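You operate a simulated robot arm through the tools that you are given. There is no shell and no other tool.

You run a simulated robot arm. Do the job below in one go: nothing can be reset, and whatever is moved stays where it is left.

JOB
Hang the tag named on the blue card on hook 57; put the card in the top drawer.
Fine: the drawer ends shut.

The check looks at the end state, three seconds after you hand in, the way a careful person would. Anything else that was tipped, shoved, dropped, spilled or broken makes it a failure.

ROBOT AND FRAMES
A 7-joint arm with a fingered hand, fixed in place. Base frame: the origin is at the foot of the arm, x ahead of it, y to its left, z up. Lengths are in mm, angles in degrees, forces in N, time in s.
Its first joint turns from -166.0 to 166.0 degrees. Payload 3.7 kg.
The TCP is the grasp point between the finger pads, 25 mm short of the fingertips. In the tool frame z runs along the fingers and y along their closing line. The gripper opens to 88 mm. The gripper's body begins 29 mm behind the TCP. The gripper is a hand of 5 fingers: y runs from the thumb to the fingers, the wrist lies at [-13, -106, -174] in the tool frame.
Orientation is told as [roll, pitch, yaw] about the base's x, y, z axes, in that order, counted from this pose: with the fingers straight down and the wrist toward the robot, the tool's x, y and z point along [0, 1, 0], [1, 0, 0] and [0, 0, -1] of the base frame.

CONTROLS
- The arm moves only by the tool arm_command. Its argument "plan" is one flat list of numbers, 6 for each row, row after row: the shift along the tool's x, y, z in mm, then the turn, a rotation vector about the tool's x, y, z in degrees. In form: [dx, dy, dz, ax, ay, az, dx, dy, dz, ax, ay, az, ...]. A call has 1 to 20 rows; each row shifts and turns the commanded pose from where the row before left it, along the tool's axes as they then stand. Rows are played at 5 a second. More than 50 mm and 8.6 degrees between two rows, and nothing of the call is played. A pose out of reach is approached as far as the arm can. The call stops where the force on the tool passes 40 N (or 10 N more than at its start, if that is more) or the arm is blocked; 0.2 s more then pass. In this call time passes only in rows, and 0.2 s behind the last. The reply holds the time, the measured pose of the TCP, the force on the tool along the base axes, the opening and the grip force, in the units named above and with some noise, with the torque about the TCP (base axes, N m) and any sound that the robot's microphone picked up.
- Cameras (640 x 400 px; columns grow to the right, rows downward): "scene" is fixed at [49.5, 502.1, 1523.3]; the picture's right is [-0.26, -0.96, 0.00], its down [-0.58, 0.16, -0.80] and it looks along [0.77, -0.21, -0.60] (base axes); focal length 262 px, centre (320, 200). "wrist" rides on the gripper at [59, -79, -105] in the tool frame; the picture's right is [-0.73, 0.32, -0.61], its down [-0.62, -0.68, 0.38] and it looks along [-0.29, 0.66, 0.70] (tool axes); focal length 234 px, centre (320, 200). There is no depth. A picture from a camera that has moved, and an enlarged one, comes with that camera's place and axes in the base frame and with its lens.
- get_image(camera): a new picture of that camera. It takes no simulated time.
- curl_fingers(index, middle, ring, little, thumb_bend, thumb_turn): sets how far each is bent, from 0 (flat) to 100 (curled in); at 30 the hand is open as for a grip, at 70 the pads meet at the TCP. One left out holds its place. A second passes; each finger stops where it meets its share of the squeeze, and holds until it gets a number again. It is the only way to open and close the hand. It gives what a move gives, with no picture; readings hold the bend of each and the force on index, middle, ring, little, thumb and palm. thumb_turn goes from beside the hand (0) to across from the fingers (100), as for a grip.
- zoom(camera, box): a new picture of the part [left, top, right, bottom] of that camera's present view, enlarged. It takes no simulated time.
- finish_job(): hands the job in; it is judged then, once.

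Nothing tells you positions but the pictures and the camera data. Unless the task says otherwise, let go and move clear before handing in.

The tools are called after ">>>" as name(argument=value, ...) on one line, values as JSON. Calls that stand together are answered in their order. arm_command: Moves the arm, as the interface text tells. Its arguments: {"type":"object","properties":{"plan":{"type":"array","items":{"type":"number"}}},"required":["plan"]} The other tools are called the same way: curl_fingers (index, middle, ring, little, thumb_bend, thumb_turn) moves the fingers one by one; get_image (camera) takes a picture; zoom (camera, box) takes an enlarged picture of a part of a camera's view; finish_job () hands the job in.

At the start:

```text
clock: 0.0
ee_pos: [388.3, 277.1, 1366.1]
tool_rot: [0.0, 0.0, 0.0]
force: [0.5, 0.1, -0.5]
moment: [0.0, 0.0, 0.0]
gripper_width: 87.3
grasp_force: 0.1
shape: jaw
bend: [30.0, 30.0, 30.0, 30.0, 30.0, 98.0]
finger forces: [0.0, 0.0, 0.1, 0.0, 0.0, 0.1]
```

scene: 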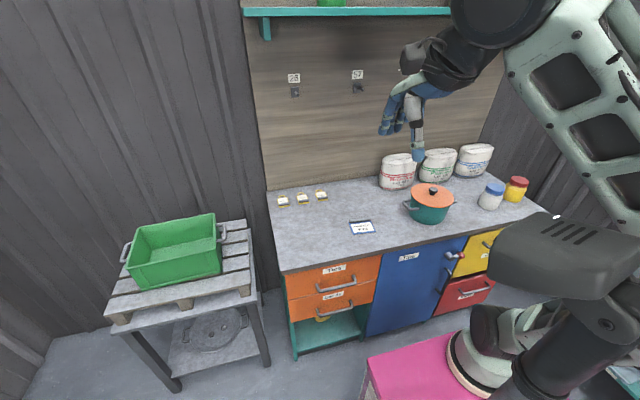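
wrist: 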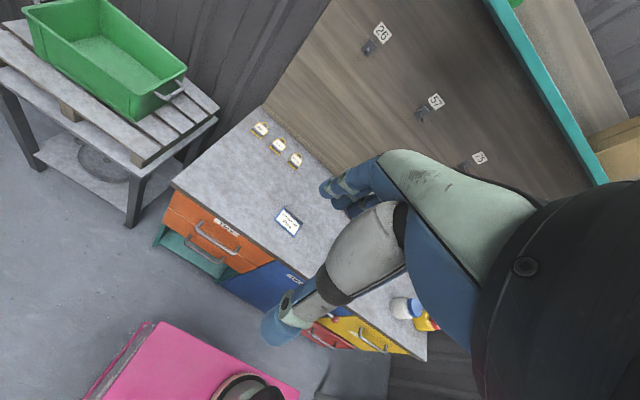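

I see a bench with three small tags at its left end, a blue-edged card near its front edge, drawers below and numbered hooks on the back wall. I'll zoom in to read the labels before I move anything.

>>> zoom(camera="scene", box=[340, 210, 390, 241])

>>> zoom(camera="scene", box=[265, 175, 345, 225])

>>> zoom(camera="scene", box=[270, 50, 430, 150])

>>> zoom(camera="scene", box=[270, 240, 400, 321])

>>> zoom(camera="wrist", box=[240, 110, 336, 170])

>>> zoom(camera="wrist", box=[260, 195, 320, 240])

>>> zoom(camera="wrist", box=[340, 10, 500, 180])

```text
12.80 times, centred on (365, 226) of scene
camera zoom: at [49.5, 502.1, 1523.3], right [-0.26, -0.96, 0.0], down [-0.58, 0.16, -0.8], along [0.77, -0.21, -0.6], focal length 3355 px, centre (-256, -126)
```

zoom: 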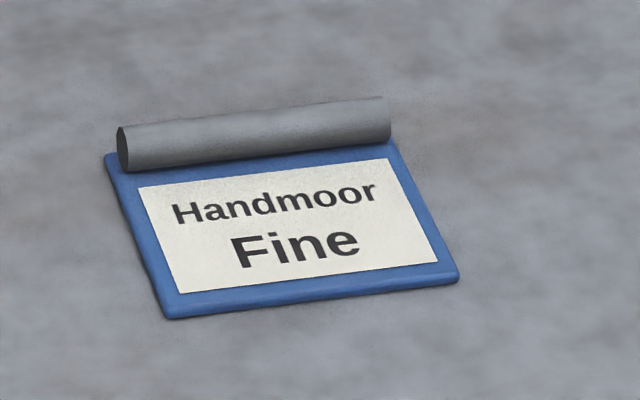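

```text
8.00 times, centred on (305, 200) of scene
camera zoom: at [49.5, 502.1, 1523.3], right [-0.26, -0.96, 0.0], down [-0.58, 0.16, -0.8], along [0.77, -0.21, -0.6], focal length 2097 px, centre (440, 200)
```

zoom: 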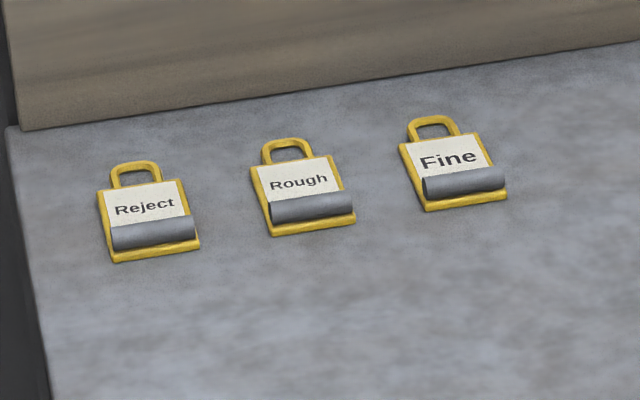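

```text
4.00 times, centred on (350, 100) of scene
camera zoom: at [49.5, 502.1, 1523.3], right [-0.26, -0.96, 0.0], down [-0.58, 0.16, -0.8], along [0.77, -0.21, -0.6], focal length 1049 px, centre (200, 600)
```

zoom: 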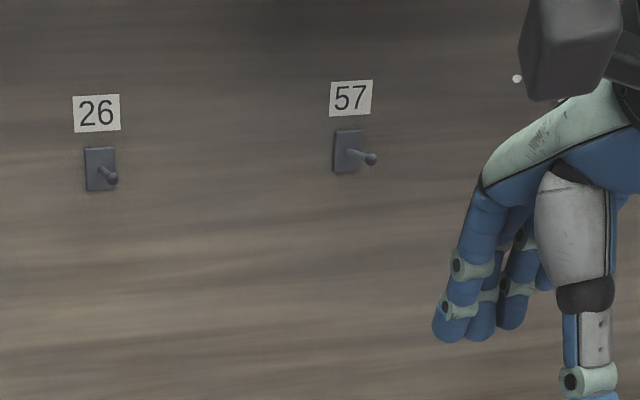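

```text
4.92 times, centred on (335, 280) of scene
camera zoom: at [49.5, 502.1, 1523.3], right [-0.26, -0.96, 0.0], down [-0.58, 0.16, -0.8], along [0.77, -0.21, -0.6], focal length 1290 px, centre (246, -196)
```

zoom: 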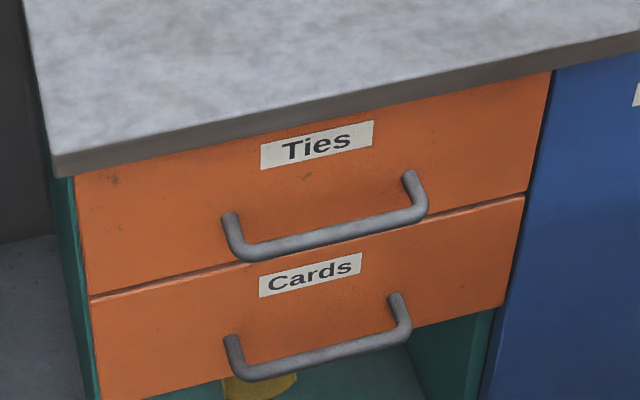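

```text
6.67 times, centred on (288, 140) of wrist
camera zoom: at [310.0, 335.8, 1471.2], right [0.32, -0.73, 0.61], down [-0.68, -0.62, -0.38], along [0.66, -0.29, -0.7], focal length 1561 px, centre (533, 600)
```

zoom: 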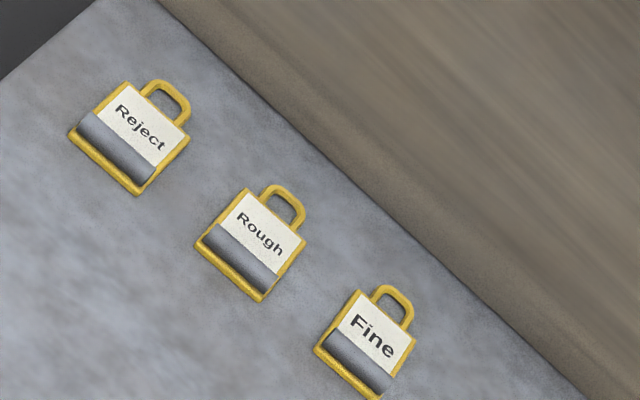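

```text
8.89 times, centred on (290, 218) of wrist
camera zoom: at [310.0, 335.8, 1471.2], right [0.32, -0.73, 0.61], down [-0.68, -0.62, -0.38], along [0.66, -0.29, -0.7], focal length 2082 px, centre (587, 44)
```

zoom: 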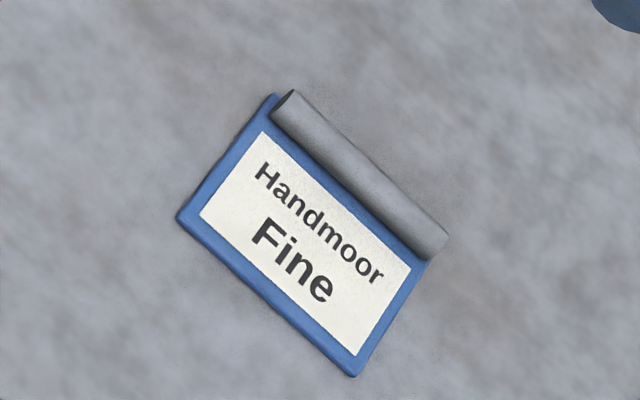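

```text
2.35 times, centred on (420, 95) of wrist
camera zoom: at [310.0, 335.8, 1471.2], right [0.32, -0.73, 0.61], down [-0.68, -0.62, -0.38], along [0.66, -0.29, -0.7], focal length 551 px, centre (85, 447)
```

zoom: 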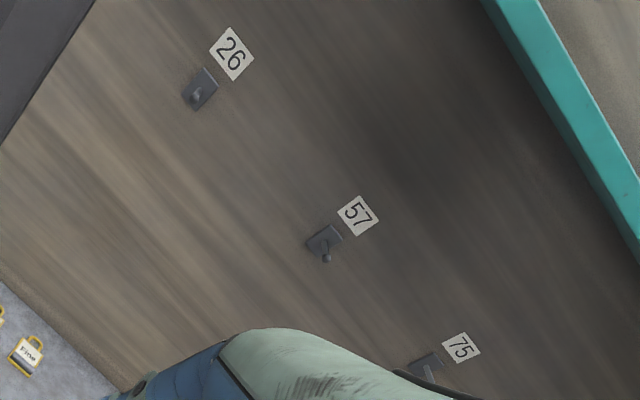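

The card reads "Handmoor / Fine", so the tag to hang is "Fine" and the drawer must end shut. Next I'll check the rest of the bench and the room around the arm.

>>> zoom(camera="scene", box=[380, 220, 540, 320])

>>> zoom(camera="scene", box=[360, 130, 550, 249])

>>> zoom(camera="scene", box=[240, 0, 480, 150])

>>> zoom(camera="wrist", box=[140, 160, 340, 285])

>>> zoom(camera="scene", box=[340, 200, 640, 400])

>>> zoom(camera="scene", box=[260, 180, 400, 360])

```text
4.00 times, centred on (460, 270) of scene
camera zoom: at [49.5, 502.1, 1523.3], right [-0.26, -0.96, 0.0], down [-0.58, 0.16, -0.8], along [0.77, -0.21, -0.6], focal length 1049 px, centre (-240, -80)
```

zoom: 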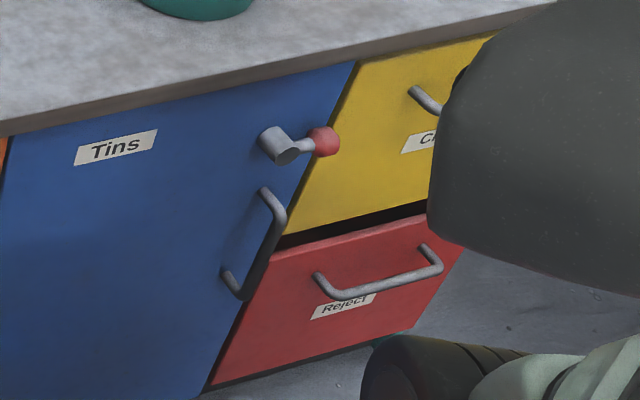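

```text
3.36 times, centred on (455, 190) of scene
camera zoom: at [49.5, 502.1, 1523.3], right [-0.26, -0.96, 0.0], down [-0.58, 0.16, -0.8], along [0.77, -0.21, -0.6], focal length 881 px, centre (-134, 235)
```

zoom: 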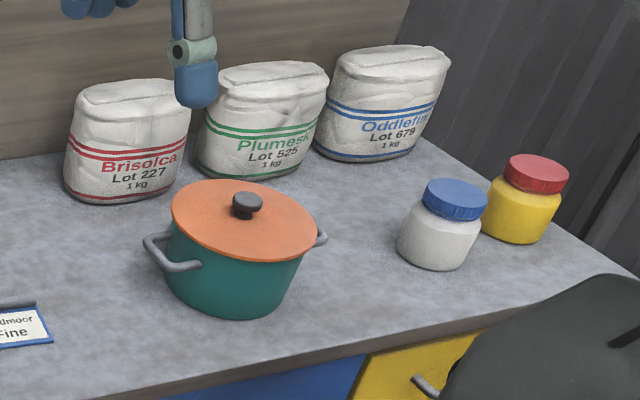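

```text
2.67 times, centred on (360, 75) of scene
camera zoom: at [49.5, 502.1, 1523.3], right [-0.26, -0.96, 0.0], down [-0.58, 0.16, -0.8], along [0.77, -0.21, -0.6], focal length 699 px, centre (213, 533)
```

zoom: 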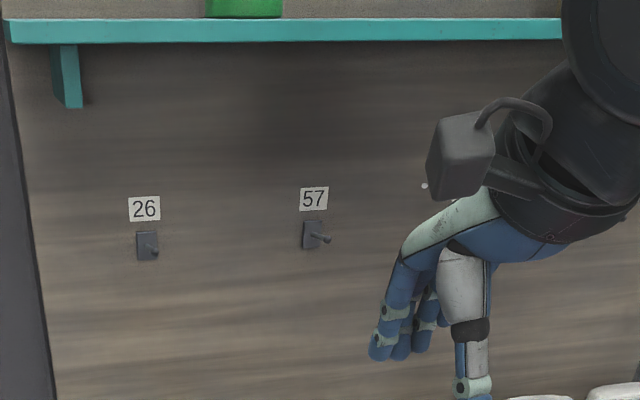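

```text
3.20 times, centred on (240, 222) of wrist
camera zoom: at [310.0, 335.8, 1471.2], right [0.32, -0.73, 0.61], down [-0.68, -0.62, -0.38], along [0.66, -0.29, -0.7], focal length 749 px, centre (576, 128)
```

zoom: 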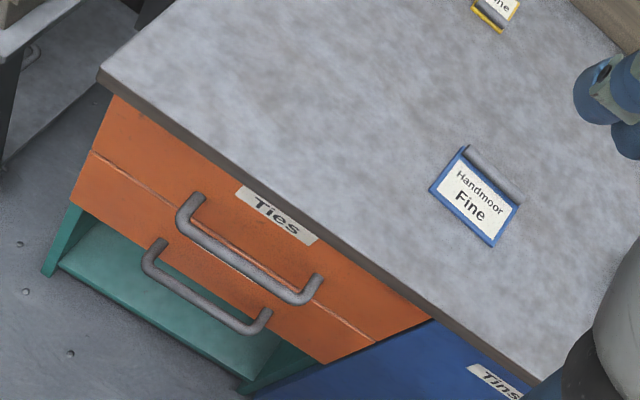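

```text
2.00 times, centred on (490, 300) of scene
camera zoom: at [49.5, 502.1, 1523.3], right [-0.26, -0.96, 0.0], down [-0.58, 0.16, -0.8], along [0.77, -0.21, -0.6], focal length 524 px, centre (-20, 0)
```

zoom: 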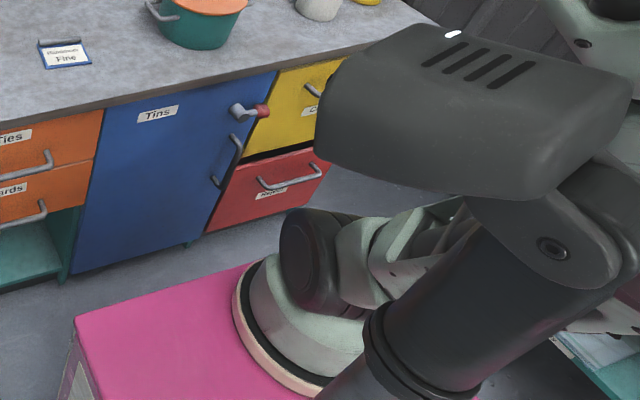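

```text
2.22 times, centred on (330, 270) of scene
camera zoom: at [49.5, 502.1, 1523.3], right [-0.26, -0.96, 0.0], down [-0.58, 0.16, -0.8], along [0.77, -0.21, -0.6], focal length 582 px, centre (298, 44)
```

zoom: 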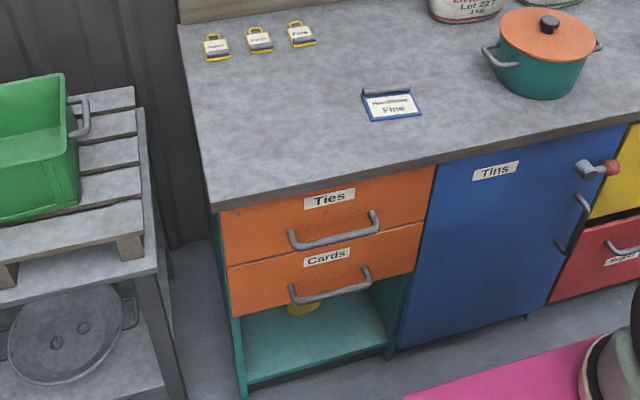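

The orange stack has "Ties" on top and "Cards" below it, so the top drawer is the one labelled "Ties". From two views I put the bench top at z≈800, the Fine tag near (1010, 230) and hook 57 near (1105, 57, 1250). Next I'll move above the bench for a closer look and a better position fix.

>>> arm_command(plan=[1.77, 31.7, 28.15, 0, 0, 0, 1.77, 31.7, 28.15, 0, 0, 0, 1.77, 31.7, 28.15, 0, 0, 0, 1.77, 31.7, 28.15, 0, 0, 0, 1.77, 31.7, 28.15, 0, 0, 0, 1.77, 31.7, 28.15, 0, 0, 0, 1.77, 31.7, 28.15, 0, 0, 0])

>>> get_image(camera="scene")

>>> get_image(camera="wrist")

```text
clock: 1.6
ee_pos: [609.2, 292.4, 1169.8]
tool_rot: [0.0, 0.0, 0.0]
force: [-0.1, 0.3, -0.2]
moment: [-0.03, 0.01, -0.02]
gripper_width: 87.5
grasp_force: 0.1
shape: jaw
bend: [30.0, 30.0, 30.0, 30.0, 30.0, 98.0]
finger forces: [0.0, 0.1, 0.0, 0.0, 0.1, 0.1]
```

```text
taken
```

scene: 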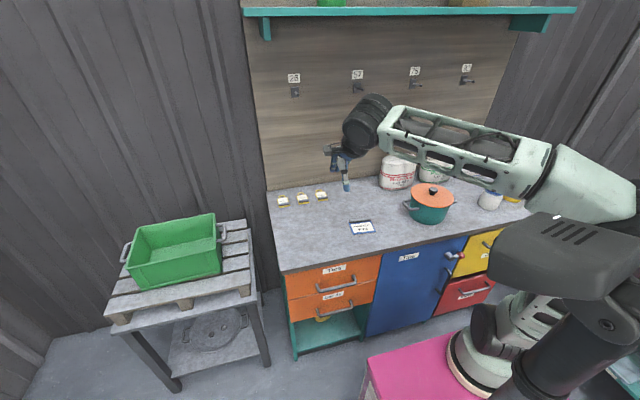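

```text
taken
camera wrist: at [530.2, 350.8, 1274.2], right [0.32, -0.73, 0.61], down [-0.68, -0.62, -0.38], along [0.66, -0.29, -0.7], focal length 234 px, centre (320, 200)
```

wrist: 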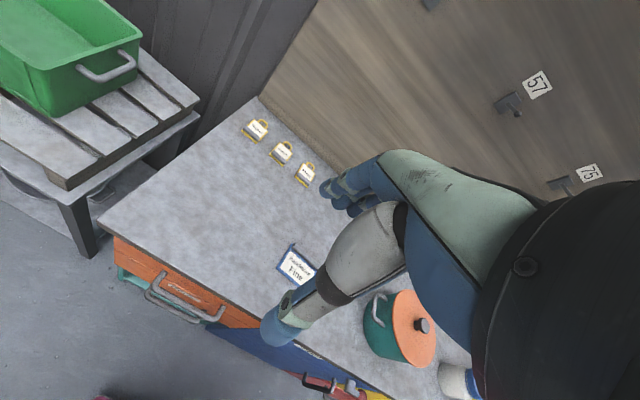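

The arm moved as commanded and the hand shows up where the camera model predicts. I'll continue toward a viewpoint nearer the tags.

>>> arm_command(plan=[1, 31.7, 26, 0, 0, 0, 1, 31.7, 26, 0, 0, 0, 1, 31.7, 26, 0, 0, 0, 1, 31.7, 26, 0, 0, 0, 1, 31.7, 26, 0, 0, 0])

>>> get_image(camera="scene")

>>> get_image(camera="wrist")

```text
clock: 2.8
ee_pos: [770.1, 294.8, 1042.0]
tool_rot: [0.0, 0.1, 0.0]
force: [-0.7, -0.1, -0.3]
moment: [0.03, -0.05, 0.0]
gripper_width: 87.8
grasp_force: 0.0
shape: jaw
bend: [30.0, 30.0, 30.0, 30.0, 30.0, 98.0]
finger forces: [0.0, 0.0, 0.0, 0.1, 0.0, 0.1]
```

```text
taken
```

scene: 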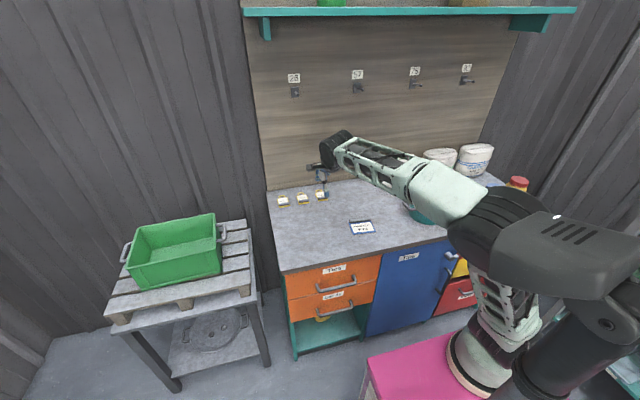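

```text
taken
camera wrist: at [691.5, 353.1, 1144.8], right [0.32, -0.73, 0.61], down [-0.68, -0.62, -0.38], along [0.66, -0.29, -0.7], focal length 234 px, centre (320, 200)
```

wrist: 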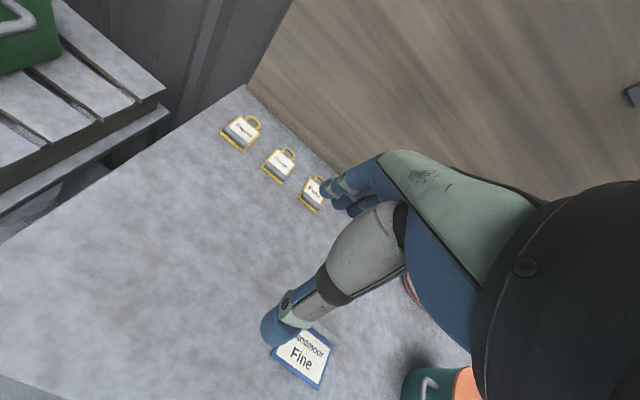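

I can now see the tags and the card from a much nearer viewpoint. I'll zoom in on them to fix positions by triangulation.

>>> zoom(camera="wrist", box=[210, 100, 338, 220])

>>> zoom(camera="wrist", box=[240, 310, 368, 400])

>>> zoom(camera="scene", box=[265, 140, 361, 210])

>>> zoom(camera="scene", box=[430, 180, 640, 400])

```text
3.33 times, centred on (274, 160) of wrist
camera zoom: at [691.5, 353.1, 1144.8], right [0.32, -0.73, 0.61], down [-0.68, -0.62, -0.38], along [0.66, -0.29, -0.7], focal length 781 px, centre (473, 333)
```

zoom: 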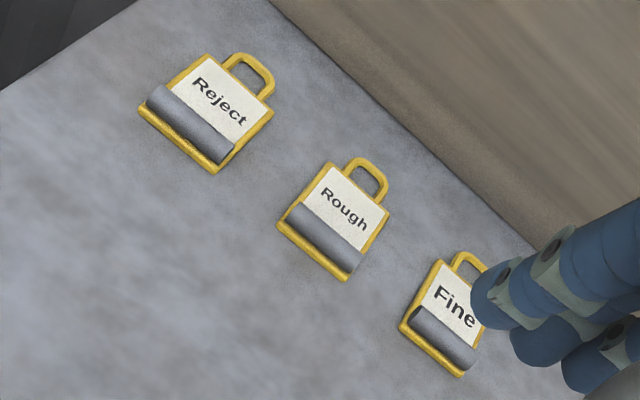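

```text
4.44 times, centred on (304, 355) of wrist
camera zoom: at [691.5, 353.1, 1144.8], right [0.32, -0.73, 0.61], down [-0.68, -0.62, -0.38], along [0.66, -0.29, -0.7], focal length 1041 px, centre (391, -489)
```

zoom: 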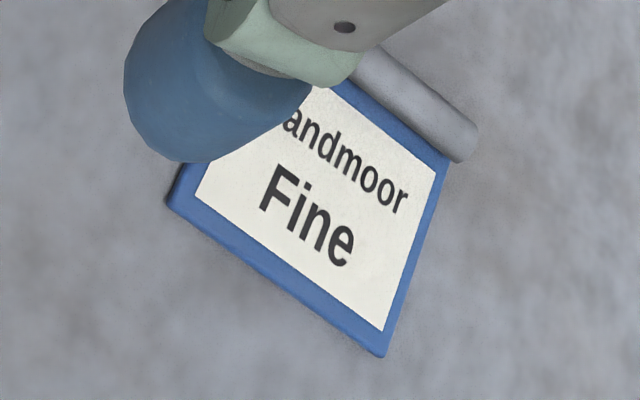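

```text
5.71 times, centred on (313, 175) of scene
camera zoom: at [49.5, 502.1, 1523.3], right [-0.26, -0.96, 0.0], down [-0.58, 0.16, -0.8], along [0.77, -0.21, -0.6], focal length 1498 px, centre (360, 343)
```

zoom: 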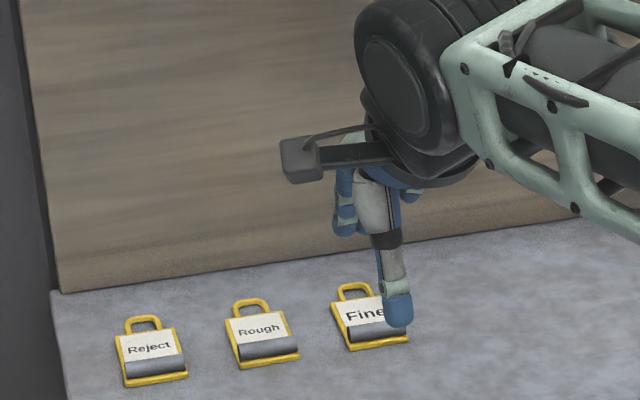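

```text
1.82 times, centred on (535, 290) of scene
camera zoom: at [49.5, 502.1, 1523.3], right [-0.26, -0.96, 0.0], down [-0.58, 0.16, -0.8], along [0.77, -0.21, -0.6], focal length 477 px, centre (-71, 36)
```

zoom: 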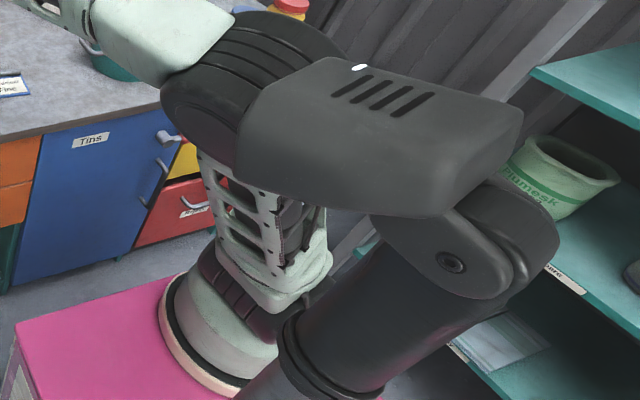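

The tags now triangulate to a row at x≈1022, y≈228, 320 and 412, z≈789, with Fine nearest the card. I'll look closer at the hook, the drawer handles and the card.

>>> zoom(camera="scene", box=[345, 62, 377, 102])

>>> zoom(camera="scene", box=[395, 62, 475, 97])

>>> zoom(camera="scene", box=[310, 255, 374, 325])

>>> zoom(camera="scene", box=[310, 180, 332, 205])

```text
10.00 times, centred on (361, 82) of scene
camera zoom: at [49.5, 502.1, 1523.3], right [-0.26, -0.96, 0.0], down [-0.58, 0.16, -0.8], along [0.77, -0.21, -0.6], focal length 2621 px, centre (-90, 1380)
```

zoom: 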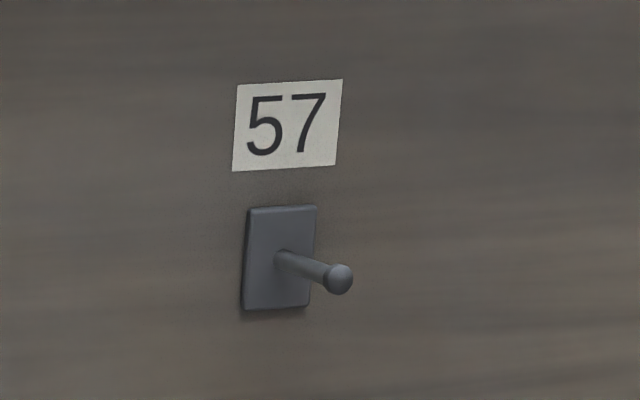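

```text
8.00 times, centred on (435, 80) of scene
camera zoom: at [49.5, 502.1, 1523.3], right [-0.26, -0.96, 0.0], down [-0.58, 0.16, -0.8], along [0.77, -0.21, -0.6], focal length 2097 px, centre (-600, 1164)
```

zoom: 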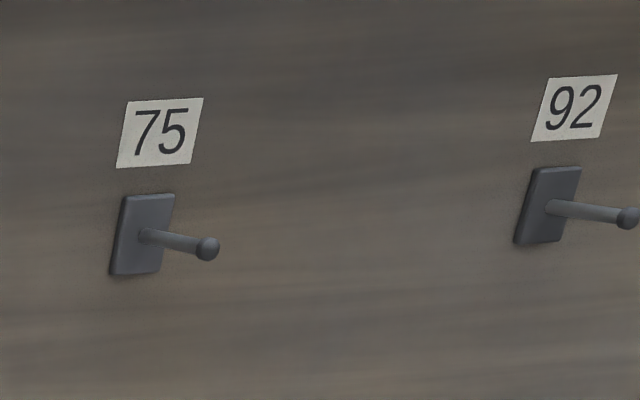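

```text
5.71 times, centred on (342, 290) of scene
camera zoom: at [49.5, 502.1, 1523.3], right [-0.26, -0.96, 0.0], down [-0.58, 0.16, -0.8], along [0.77, -0.21, -0.6], focal length 1498 px, centre (194, -314)
```

zoom: 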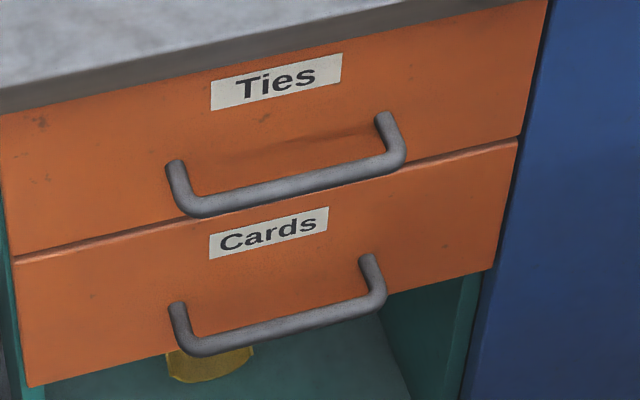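

```text
16.00 times, centred on (321, 192) of scene
camera zoom: at [49.5, 502.1, 1523.3], right [-0.26, -0.96, 0.0], down [-0.58, 0.16, -0.8], along [0.77, -0.21, -0.6], focal length 4194 px, centre (304, 320)
```

zoom: 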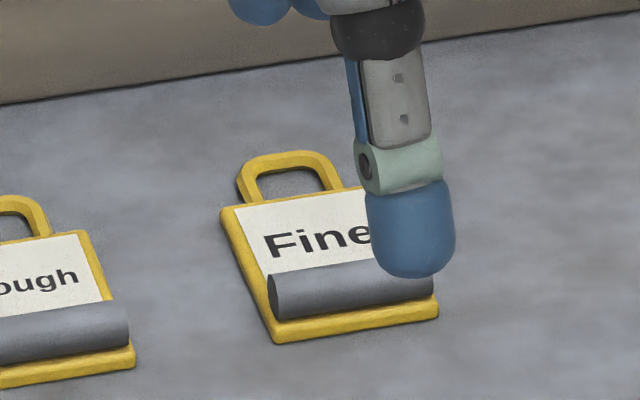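

The hook is a straight peg about 60 mm long with a 12 mm ball on its end. The tag has an opening of about 18 mm and a grip ridge at x≈1000, y≈225. I'll go to a hover above the Fine tag's ridge.

>>> arm_command(plan=[-10, 32.9, 18, 0, 0, 0, -10, 32.9, 18, 0, 0, 0, -10, 32.9, 18, 0, 0, 0, -10, 32.9, 18, 0, 0, 0, -10, 32.9, 18, 0, 0, 0, -10, 32.9, 18, 0, 0, 0, -10, 32.9, 18, 0, 0, 0])

>>> get_image(camera="scene")

>>> get_image(camera="wrist")

```text
clock: 4.4
ee_pos: [999.8, 224.5, 913.9]
tool_rot: [0.0, 0.0, 0.1]
force: [-0.4, 0.0, -0.1]
moment: [-0.01, -0.03, 0.03]
gripper_width: 87.6
grasp_force: 0.1
shape: jaw
bend: [30.0, 30.0, 30.0, 30.0, 30.0, 98.0]
finger forces: [0.0, 0.0, 0.1, 0.0, 0.0, 0.0]
```

```text
taken
```

scene: 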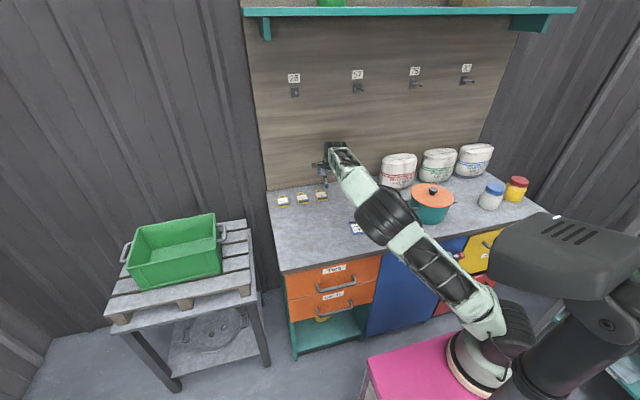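

```text
taken
camera wrist: at [920.8, 283.1, 1017.5], right [0.32, -0.73, 0.61], down [-0.68, -0.62, -0.38], along [0.66, -0.29, -0.7], focal length 234 px, centre (320, 200)
```

wrist: 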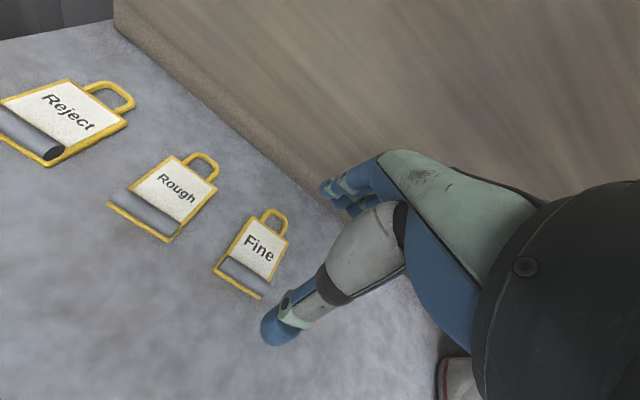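

The arm reaches here easily, and the Fine tag sits between the thumb and finger lines as seen from above. I'll zoom in to measure its ridge and loop precisely.

>>> zoom(camera="wrist", box=[200, 195, 328, 315])

>>> zoom(camera="scene", box=[300, 135, 364, 215])

>>> zoom(camera="scene", box=[340, 180, 560, 400])

```text
3.33 times, centred on (264, 255) of wrist
camera zoom: at [920.8, 283.1, 1017.5], right [0.32, -0.73, 0.61], down [-0.68, -0.62, -0.38], along [0.66, -0.29, -0.7], focal length 781 px, centre (507, 17)
```

zoom: 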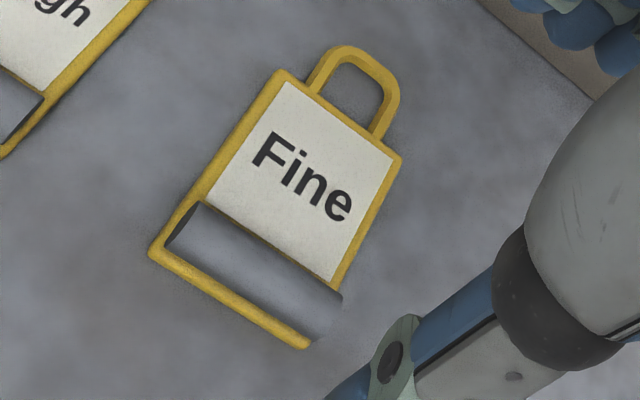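

```text
5.00 times, centred on (332, 175) of scene
camera zoom: at [49.5, 502.1, 1523.3], right [-0.26, -0.96, 0.0], down [-0.58, 0.16, -0.8], along [0.77, -0.21, -0.6], focal length 1311 px, centre (260, 325)
```

zoom: 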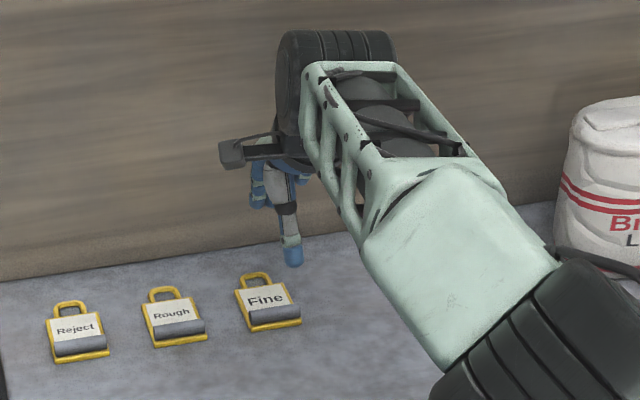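

```text
1.82 times, centred on (450, 290) of scene
camera zoom: at [49.5, 502.1, 1523.3], right [-0.26, -0.96, 0.0], down [-0.58, 0.16, -0.8], along [0.77, -0.21, -0.6], focal length 477 px, centre (84, 36)
```

zoom: 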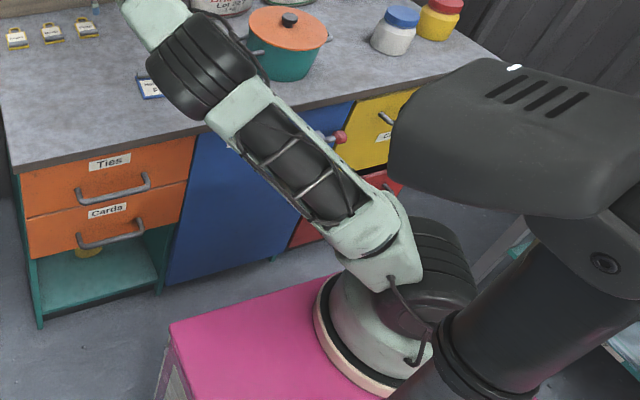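

The Fine tag's body spans x≈984–1052, y≈200–252, with the ridge axis near (993, 226) and the loop opening centred near x≈1061. I'll lower part of the way and measure again up close.

>>> arm_command(plan=[1.5, -3.5, 18, 0, 0, 0, 0, -3.5, 18, 0, 0, 0, 0, 0, 18, 0, 0, 0])

>>> get_image(camera="wrist")

>>> zoom(camera="wrist", box=[180, 180, 372, 380])

>>> zoom(camera="scene", box=[305, 165, 345, 205])

>>> get_image(camera="scene")

```text
clock: 5.2
ee_pos: [992.8, 225.8, 860.3]
tool_rot: [-0.1, 0.0, 0.0]
force: [-0.2, 0.2, 1.0]
moment: [-0.02, -0.04, -0.01]
gripper_width: 87.7
grasp_force: 0.1
shape: jaw
bend: [30.0, 30.0, 30.0, 30.0, 30.0, 98.0]
finger forces: [0.0, 0.1, 0.0, 0.0, 0.1, 0.0]
```

```text
taken
camera wrist: at [913.5, 284.5, 964.4], right [0.32, -0.73, 0.61], down [-0.68, -0.62, -0.38], along [0.66, -0.29, -0.7], focal length 234 px, centre (320, 200)
```

wrist: 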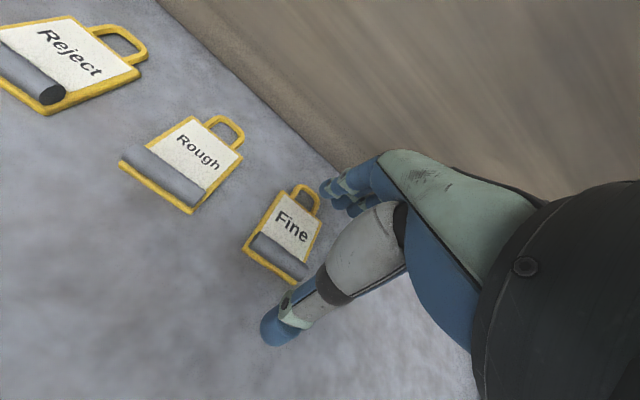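

```text
2.00 times, centred on (276, 280) of wrist
camera zoom: at [913.5, 284.5, 964.4], right [0.32, -0.73, 0.61], down [-0.68, -0.62, -0.38], along [0.66, -0.29, -0.7], focal length 468 px, centre (408, 40)
```

zoom: 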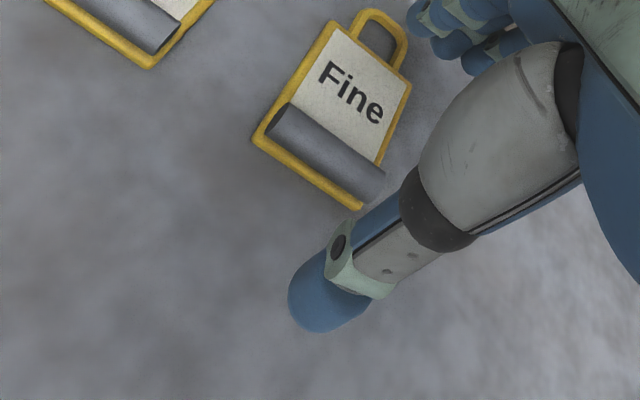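

```text
10.00 times, centred on (325, 185) of scene
camera zoom: at [49.5, 502.1, 1523.3], right [-0.26, -0.96, 0.0], down [-0.58, 0.16, -0.8], along [0.77, -0.21, -0.6], focal length 2621 px, centre (270, 350)
```

zoom: 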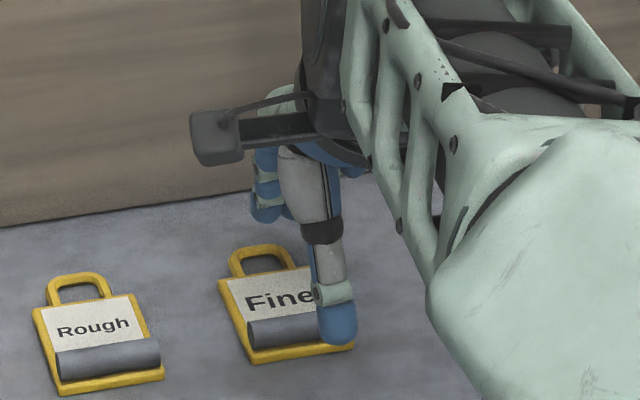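

```text
taken
```

scene: 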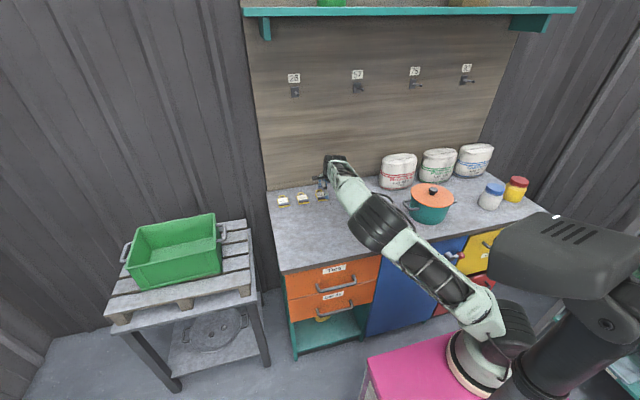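

The view is consistent, but my height estimate for the plate still ranges over z≈789–800. I'll lower slowly, watching the force for first contact.

>>> arm_command(plan=[0, 0, 10, 0, 0, 0, 0, 0, 10, 0, 0, 0, 0, 0, 8, 0, 0, 0])

>>> get_image(camera="wrist")

>>> zoom(camera="wrist", box=[200, 160, 392, 360])

>>> zoom(camera="scene", box=[305, 170, 345, 210])

```text
clock: 6.0
ee_pos: [993.1, 227.1, 831.4]
tool_rot: [0.0, 0.0, -0.1]
force: [-0.4, 1.2, 0.4]
moment: [-0.01, -0.02, 0.02]
gripper_width: 87.9
grasp_force: 0.1
shape: jaw
bend: [30.0, 30.0, 30.0, 30.0, 30.0, 98.0]
finger forces: [0.0, 0.1, 0.1, 0.1, 0.1, 0.1]
```

```text
taken
camera wrist: at [913.6, 285.7, 936.2], right [0.32, -0.73, 0.61], down [-0.68, -0.62, -0.38], along [0.66, -0.29, -0.7], focal length 234 px, centre (320, 200)
```

wrist: 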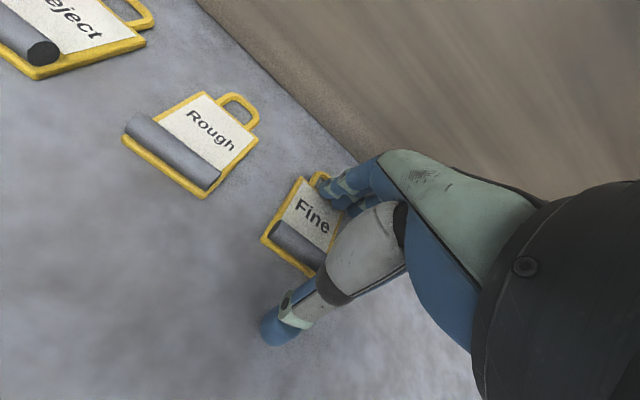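

```text
2.00 times, centred on (296, 260) of wrist
camera zoom: at [913.6, 285.7, 936.2], right [0.32, -0.73, 0.61], down [-0.68, -0.62, -0.38], along [0.66, -0.29, -0.7], focal length 468 px, centre (368, 80)
```

zoom: 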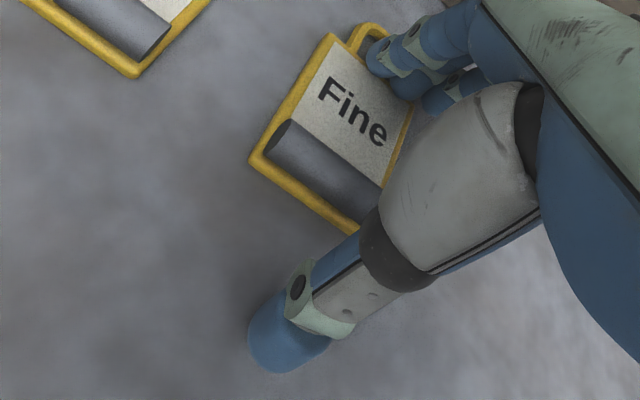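

```text
10.00 times, centred on (325, 190) of scene
camera zoom: at [49.5, 502.1, 1523.3], right [-0.26, -0.96, 0.0], down [-0.58, 0.16, -0.8], along [0.77, -0.21, -0.6], focal length 2621 px, centre (270, 300)
```

zoom: 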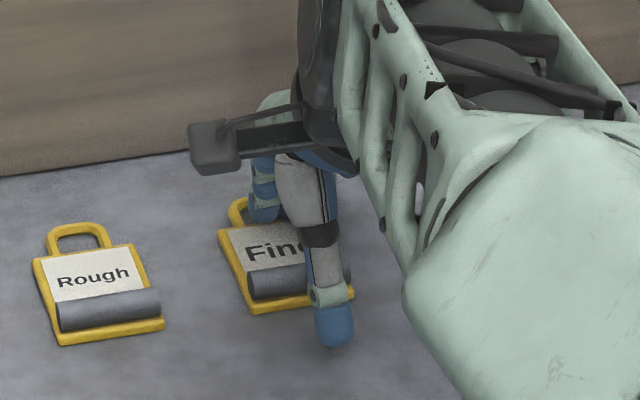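

I see the index and middle fingers over the label and the thumb just in front of the tag, still free of contact. I'll lower in small steps.

>>> arm_command(plan=[-1, 0, 2, 0, 0, 0, 0, 0, 2, 0, 0, 0, 0, 0, 2, 0, 0, 0])

>>> zoom(camera="wrist", box=[200, 160, 392, 360])

```text
clock: 6.8
ee_pos: [992.4, 225.1, 828.8]
tool_rot: [0.1, -0.2, -0.1]
force: [-4.7, 2.5, 23.3]
moment: [-0.15, -1.14, 0.04]
gripper_width: 85.8
grasp_force: 0.0
shape: jaw
bend: [30.0, 30.0, 30.0, 30.0, 30.0, 98.0]
finger forces: [0.6, 22.9, 0.0, 0.0, 0.1, 0.0]
```

```text
2.00 times, centred on (296, 260) of wrist
camera zoom: at [913.5, 284.2, 932.9], right [0.32, -0.73, 0.61], down [-0.68, -0.62, -0.39], along [0.66, -0.29, -0.69], focal length 468 px, centre (368, 80)
```

zoom: 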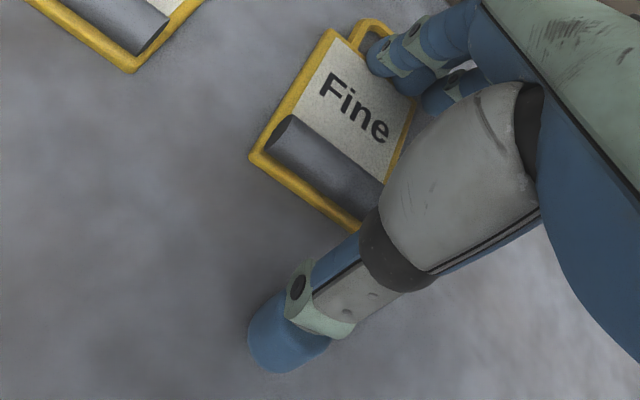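

The middle fingertip touched the label at TCP z≈829, so the plate top is at about z=800. That puts the ridge centre near (989.5, 229.5, 807). I'll back up, centre on the ridge and start closing gradually.

>>> arm_command(plan=[0, 0, -8, 0, 0, 0, 3.3, -3.5, 0, 0, 0, 0])

>>> curl_fingers(index=45, middle=45, thumb_bend=45)

>>> get_image(camera="wrist")

>>> zoom(camera="wrist", box=[200, 160, 392, 360])

>>> zoom(camera="scene", box=[305, 170, 345, 210])

```text
clock: 7.4
ee_pos: [990.0, 229.6, 833.5]
tool_rot: [0.0, 0.1, 0.0]
force: [0.5, -0.5, -0.3]
moment: [-0.01, 0.05, -0.03]
gripper_width: 87.7
grasp_force: 0.1
shape: jaw
bend: [30.0, 30.0, 30.0, 30.0, 30.0, 98.0]
finger forces: [0.0, 0.0, 0.1, 0.0, 0.1, 0.0]
```

```text
clock: 8.4
ee_pos: [990.0, 229.3, 834.8]
tool_rot: [0.0, 0.1, 0.0]
force: [0.8, -0.2, 3.3]
moment: [-0.02, -0.11, 0.0]
gripper_width: 53.1
grasp_force: 0.9
shape: fingers
bend: [45.0, 44.0, 30.0, 30.0, 45.0, 98.0]
finger forces: [0.0, 2.2, 0.0, 0.0, 0.0, 0.0]
```

```text
taken
camera wrist: at [911.0, 288.2, 939.1], right [0.32, -0.73, 0.61], down [-0.68, -0.62, -0.38], along [0.66, -0.29, -0.7], focal length 234 px, centre (320, 200)
```

wrist: 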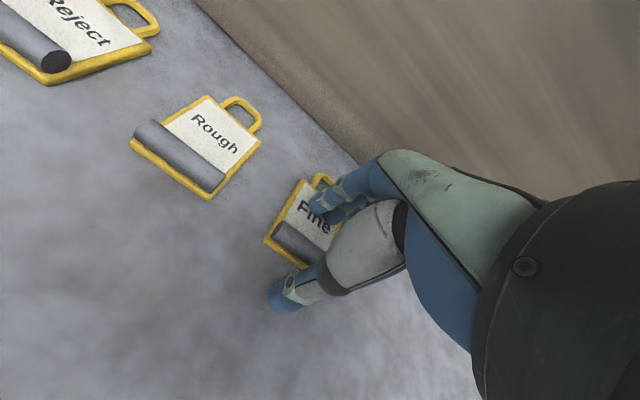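

```text
2.00 times, centred on (296, 260) of wrist
camera zoom: at [911.0, 288.2, 939.1], right [0.32, -0.73, 0.61], down [-0.68, -0.62, -0.38], along [0.66, -0.29, -0.7], focal length 468 px, centre (368, 80)
```

zoom: 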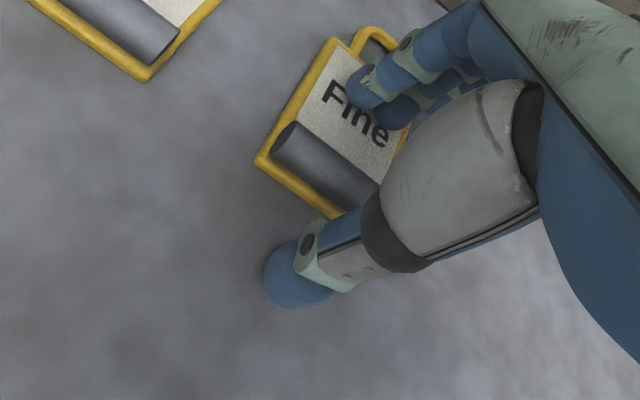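

```text
10.00 times, centred on (325, 190) of scene
camera zoom: at [49.5, 502.1, 1523.3], right [-0.26, -0.96, 0.0], down [-0.58, 0.16, -0.8], along [0.77, -0.21, -0.6], focal length 2621 px, centre (270, 300)
```

zoom: 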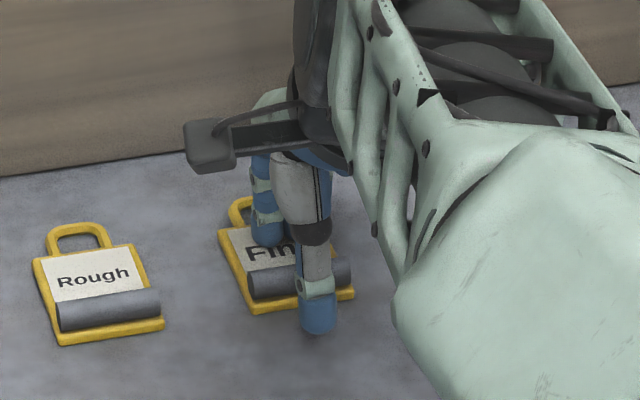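

The fingertips drop a little as they curl, and the middle finger brushed the label at 2 N. I'll raise a few mm and keep closing in steps.

>>> arm_command(plan=[0, 0, -4, 0, 0, 0])

>>> curl_fingers(index=55, middle=54, thumb_bend=54)

>>> zoom(camera="wrist", box=[200, 160, 392, 360])

>>> zoom(camera="scene", box=[305, 170, 345, 210])

```text
clock: 8.8
ee_pos: [990.4, 229.5, 838.2]
tool_rot: [0.0, -0.1, 0.0]
force: [0.2, 0.3, 0.1]
moment: [0.02, 0.02, 0.0]
gripper_width: 53.3
grasp_force: 0.1
shape: fingers
bend: [45.0, 45.0, 30.0, 30.0, 45.0, 98.0]
finger forces: [0.0, 0.0, 0.0, 0.0, 0.0, 0.1]
```

```text
clock: 9.8
ee_pos: [990.1, 227.9, 838.4]
tool_rot: [0.0, 0.0, 0.0]
force: [-0.3, -0.1, -0.7]
moment: [-0.01, 0.0, 0.0]
gripper_width: 32.4
grasp_force: 0.0
shape: fingers
bend: [55.0, 54.0, 30.0, 30.0, 54.0, 98.0]
finger forces: [0.0, 0.0, 0.0, 0.1, 0.0, 0.1]
```

```text
2.00 times, centred on (296, 260) of wrist
camera zoom: at [910.8, 287.9, 943.0], right [0.32, -0.73, 0.61], down [-0.68, -0.62, -0.38], along [0.66, -0.29, -0.7], focal length 468 px, centre (368, 80)
```

zoom: 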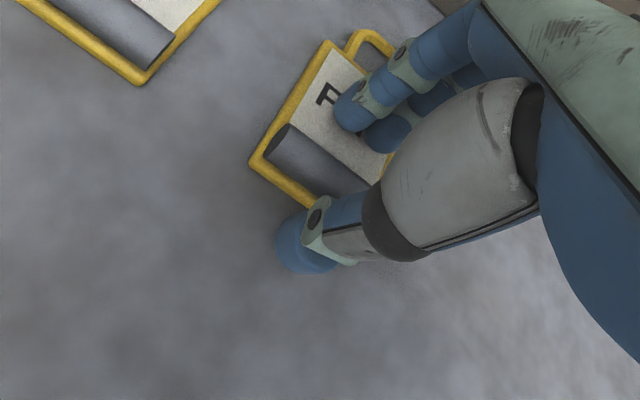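

```text
10.00 times, centred on (325, 190) of scene
camera zoom: at [49.5, 502.1, 1523.3], right [-0.26, -0.96, 0.0], down [-0.58, 0.16, -0.8], along [0.77, -0.21, -0.6], focal length 2621 px, centre (270, 300)
```

zoom: 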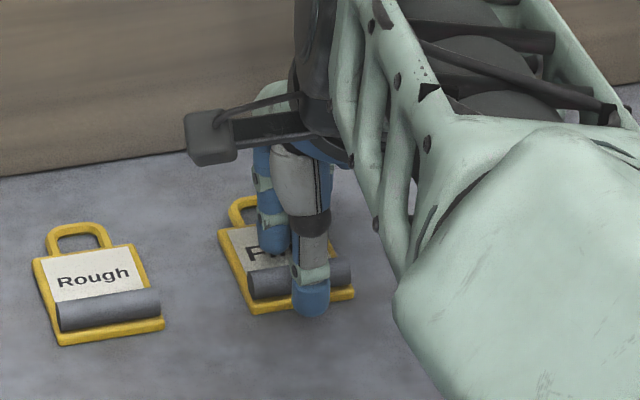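

The gap is now 32 mm and roughly straddles the ridge with no contact. I'll close onto it.

>>> curl_fingers(index=60, middle=59, thumb_bend=60)

>>> zoom(camera="wrist", box=[200, 160, 392, 360])

>>> zoom(camera="scene", box=[305, 170, 345, 210])

```text
clock: 10.8
ee_pos: [990.2, 229.0, 838.3]
tool_rot: [0.0, 0.0, 0.0]
force: [-0.3, 0.2, -1.0]
moment: [0.03, -0.01, 0.0]
gripper_width: 20.0
grasp_force: 0.1
shape: fingers
bend: [60.0, 59.0, 30.0, 30.0, 60.0, 98.0]
finger forces: [0.0, 0.0, 0.1, 0.0, 0.0, 0.0]
```

```text
2.00 times, centred on (296, 260) of wrist
camera zoom: at [910.9, 287.8, 943.0], right [0.32, -0.73, 0.61], down [-0.68, -0.62, -0.38], along [0.66, -0.29, -0.7], focal length 468 px, centre (368, 80)
```

zoom: 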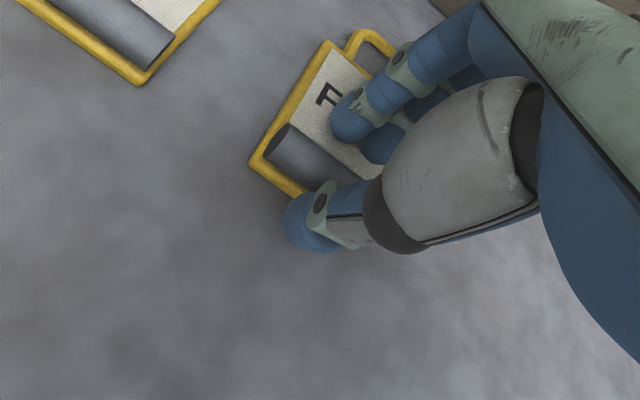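

```text
10.00 times, centred on (325, 190) of scene
camera zoom: at [49.5, 502.1, 1523.3], right [-0.26, -0.96, 0.0], down [-0.58, 0.16, -0.8], along [0.77, -0.21, -0.6], focal length 2621 px, centre (270, 300)
```

zoom: 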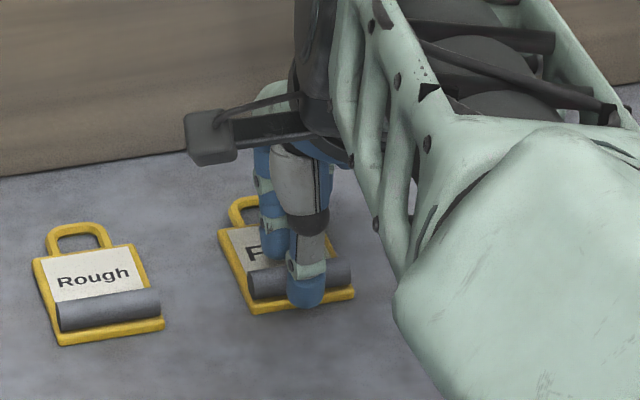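

The gap is 20 mm with the ridge inside it. Now I'll close to grip.

>>> curl_fingers(index=72, middle=72, thumb_bend=72)

>>> get_image(camera="wrist")

>>> zoom(camera="wrist", box=[200, 160, 392, 360])

>>> zoom(camera="scene", box=[305, 170, 345, 210])

```text
clock: 11.8
ee_pos: [989.5, 229.0, 838.6]
tool_rot: [0.1, -0.1, 0.0]
force: [0.2, 0.3, 1.4]
moment: [0.01, 0.03, 0.03]
gripper_width: 1.7
grasp_force: 3.6
shape: fingers
bend: [71.0, 71.0, 30.0, 30.0, 67.0, 97.0]
finger forces: [2.1, 1.9, 0.0, 0.0, 4.3, 0.0]
```

```text
taken
camera wrist: at [910.8, 287.8, 943.1], right [0.32, -0.73, 0.61], down [-0.68, -0.62, -0.38], along [0.66, -0.29, -0.7], focal length 234 px, centre (320, 200)
```

wrist: 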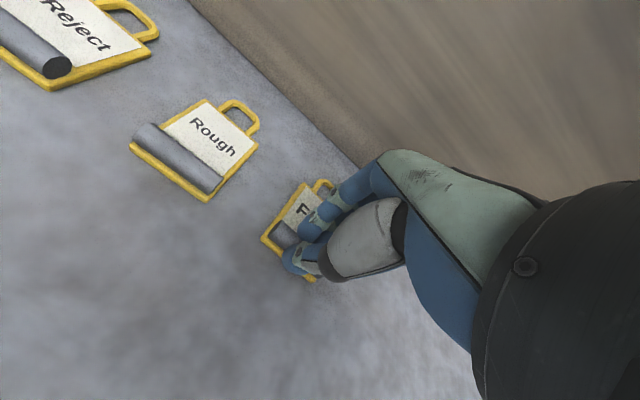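

```text
2.00 times, centred on (296, 260) of wrist
camera zoom: at [910.8, 287.8, 943.1], right [0.32, -0.73, 0.61], down [-0.68, -0.62, -0.38], along [0.66, -0.29, -0.7], focal length 468 px, centre (368, 80)
```

zoom: 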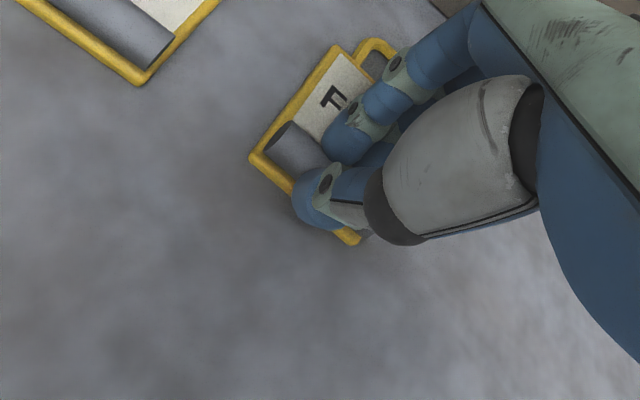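

```text
10.00 times, centred on (325, 190) of scene
camera zoom: at [49.5, 502.1, 1523.3], right [-0.26, -0.96, 0.0], down [-0.58, 0.16, -0.8], along [0.77, -0.21, -0.6], focal length 2621 px, centre (270, 300)
```

zoom: 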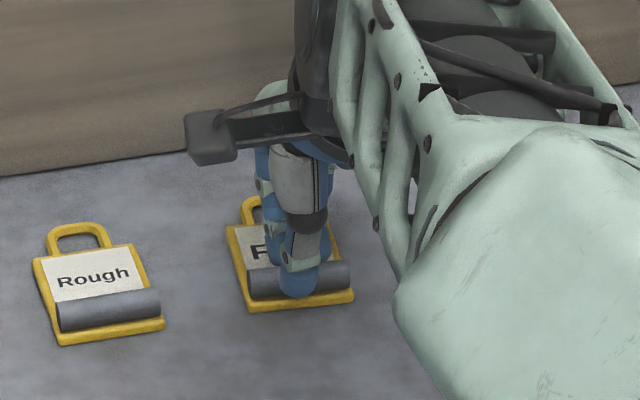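

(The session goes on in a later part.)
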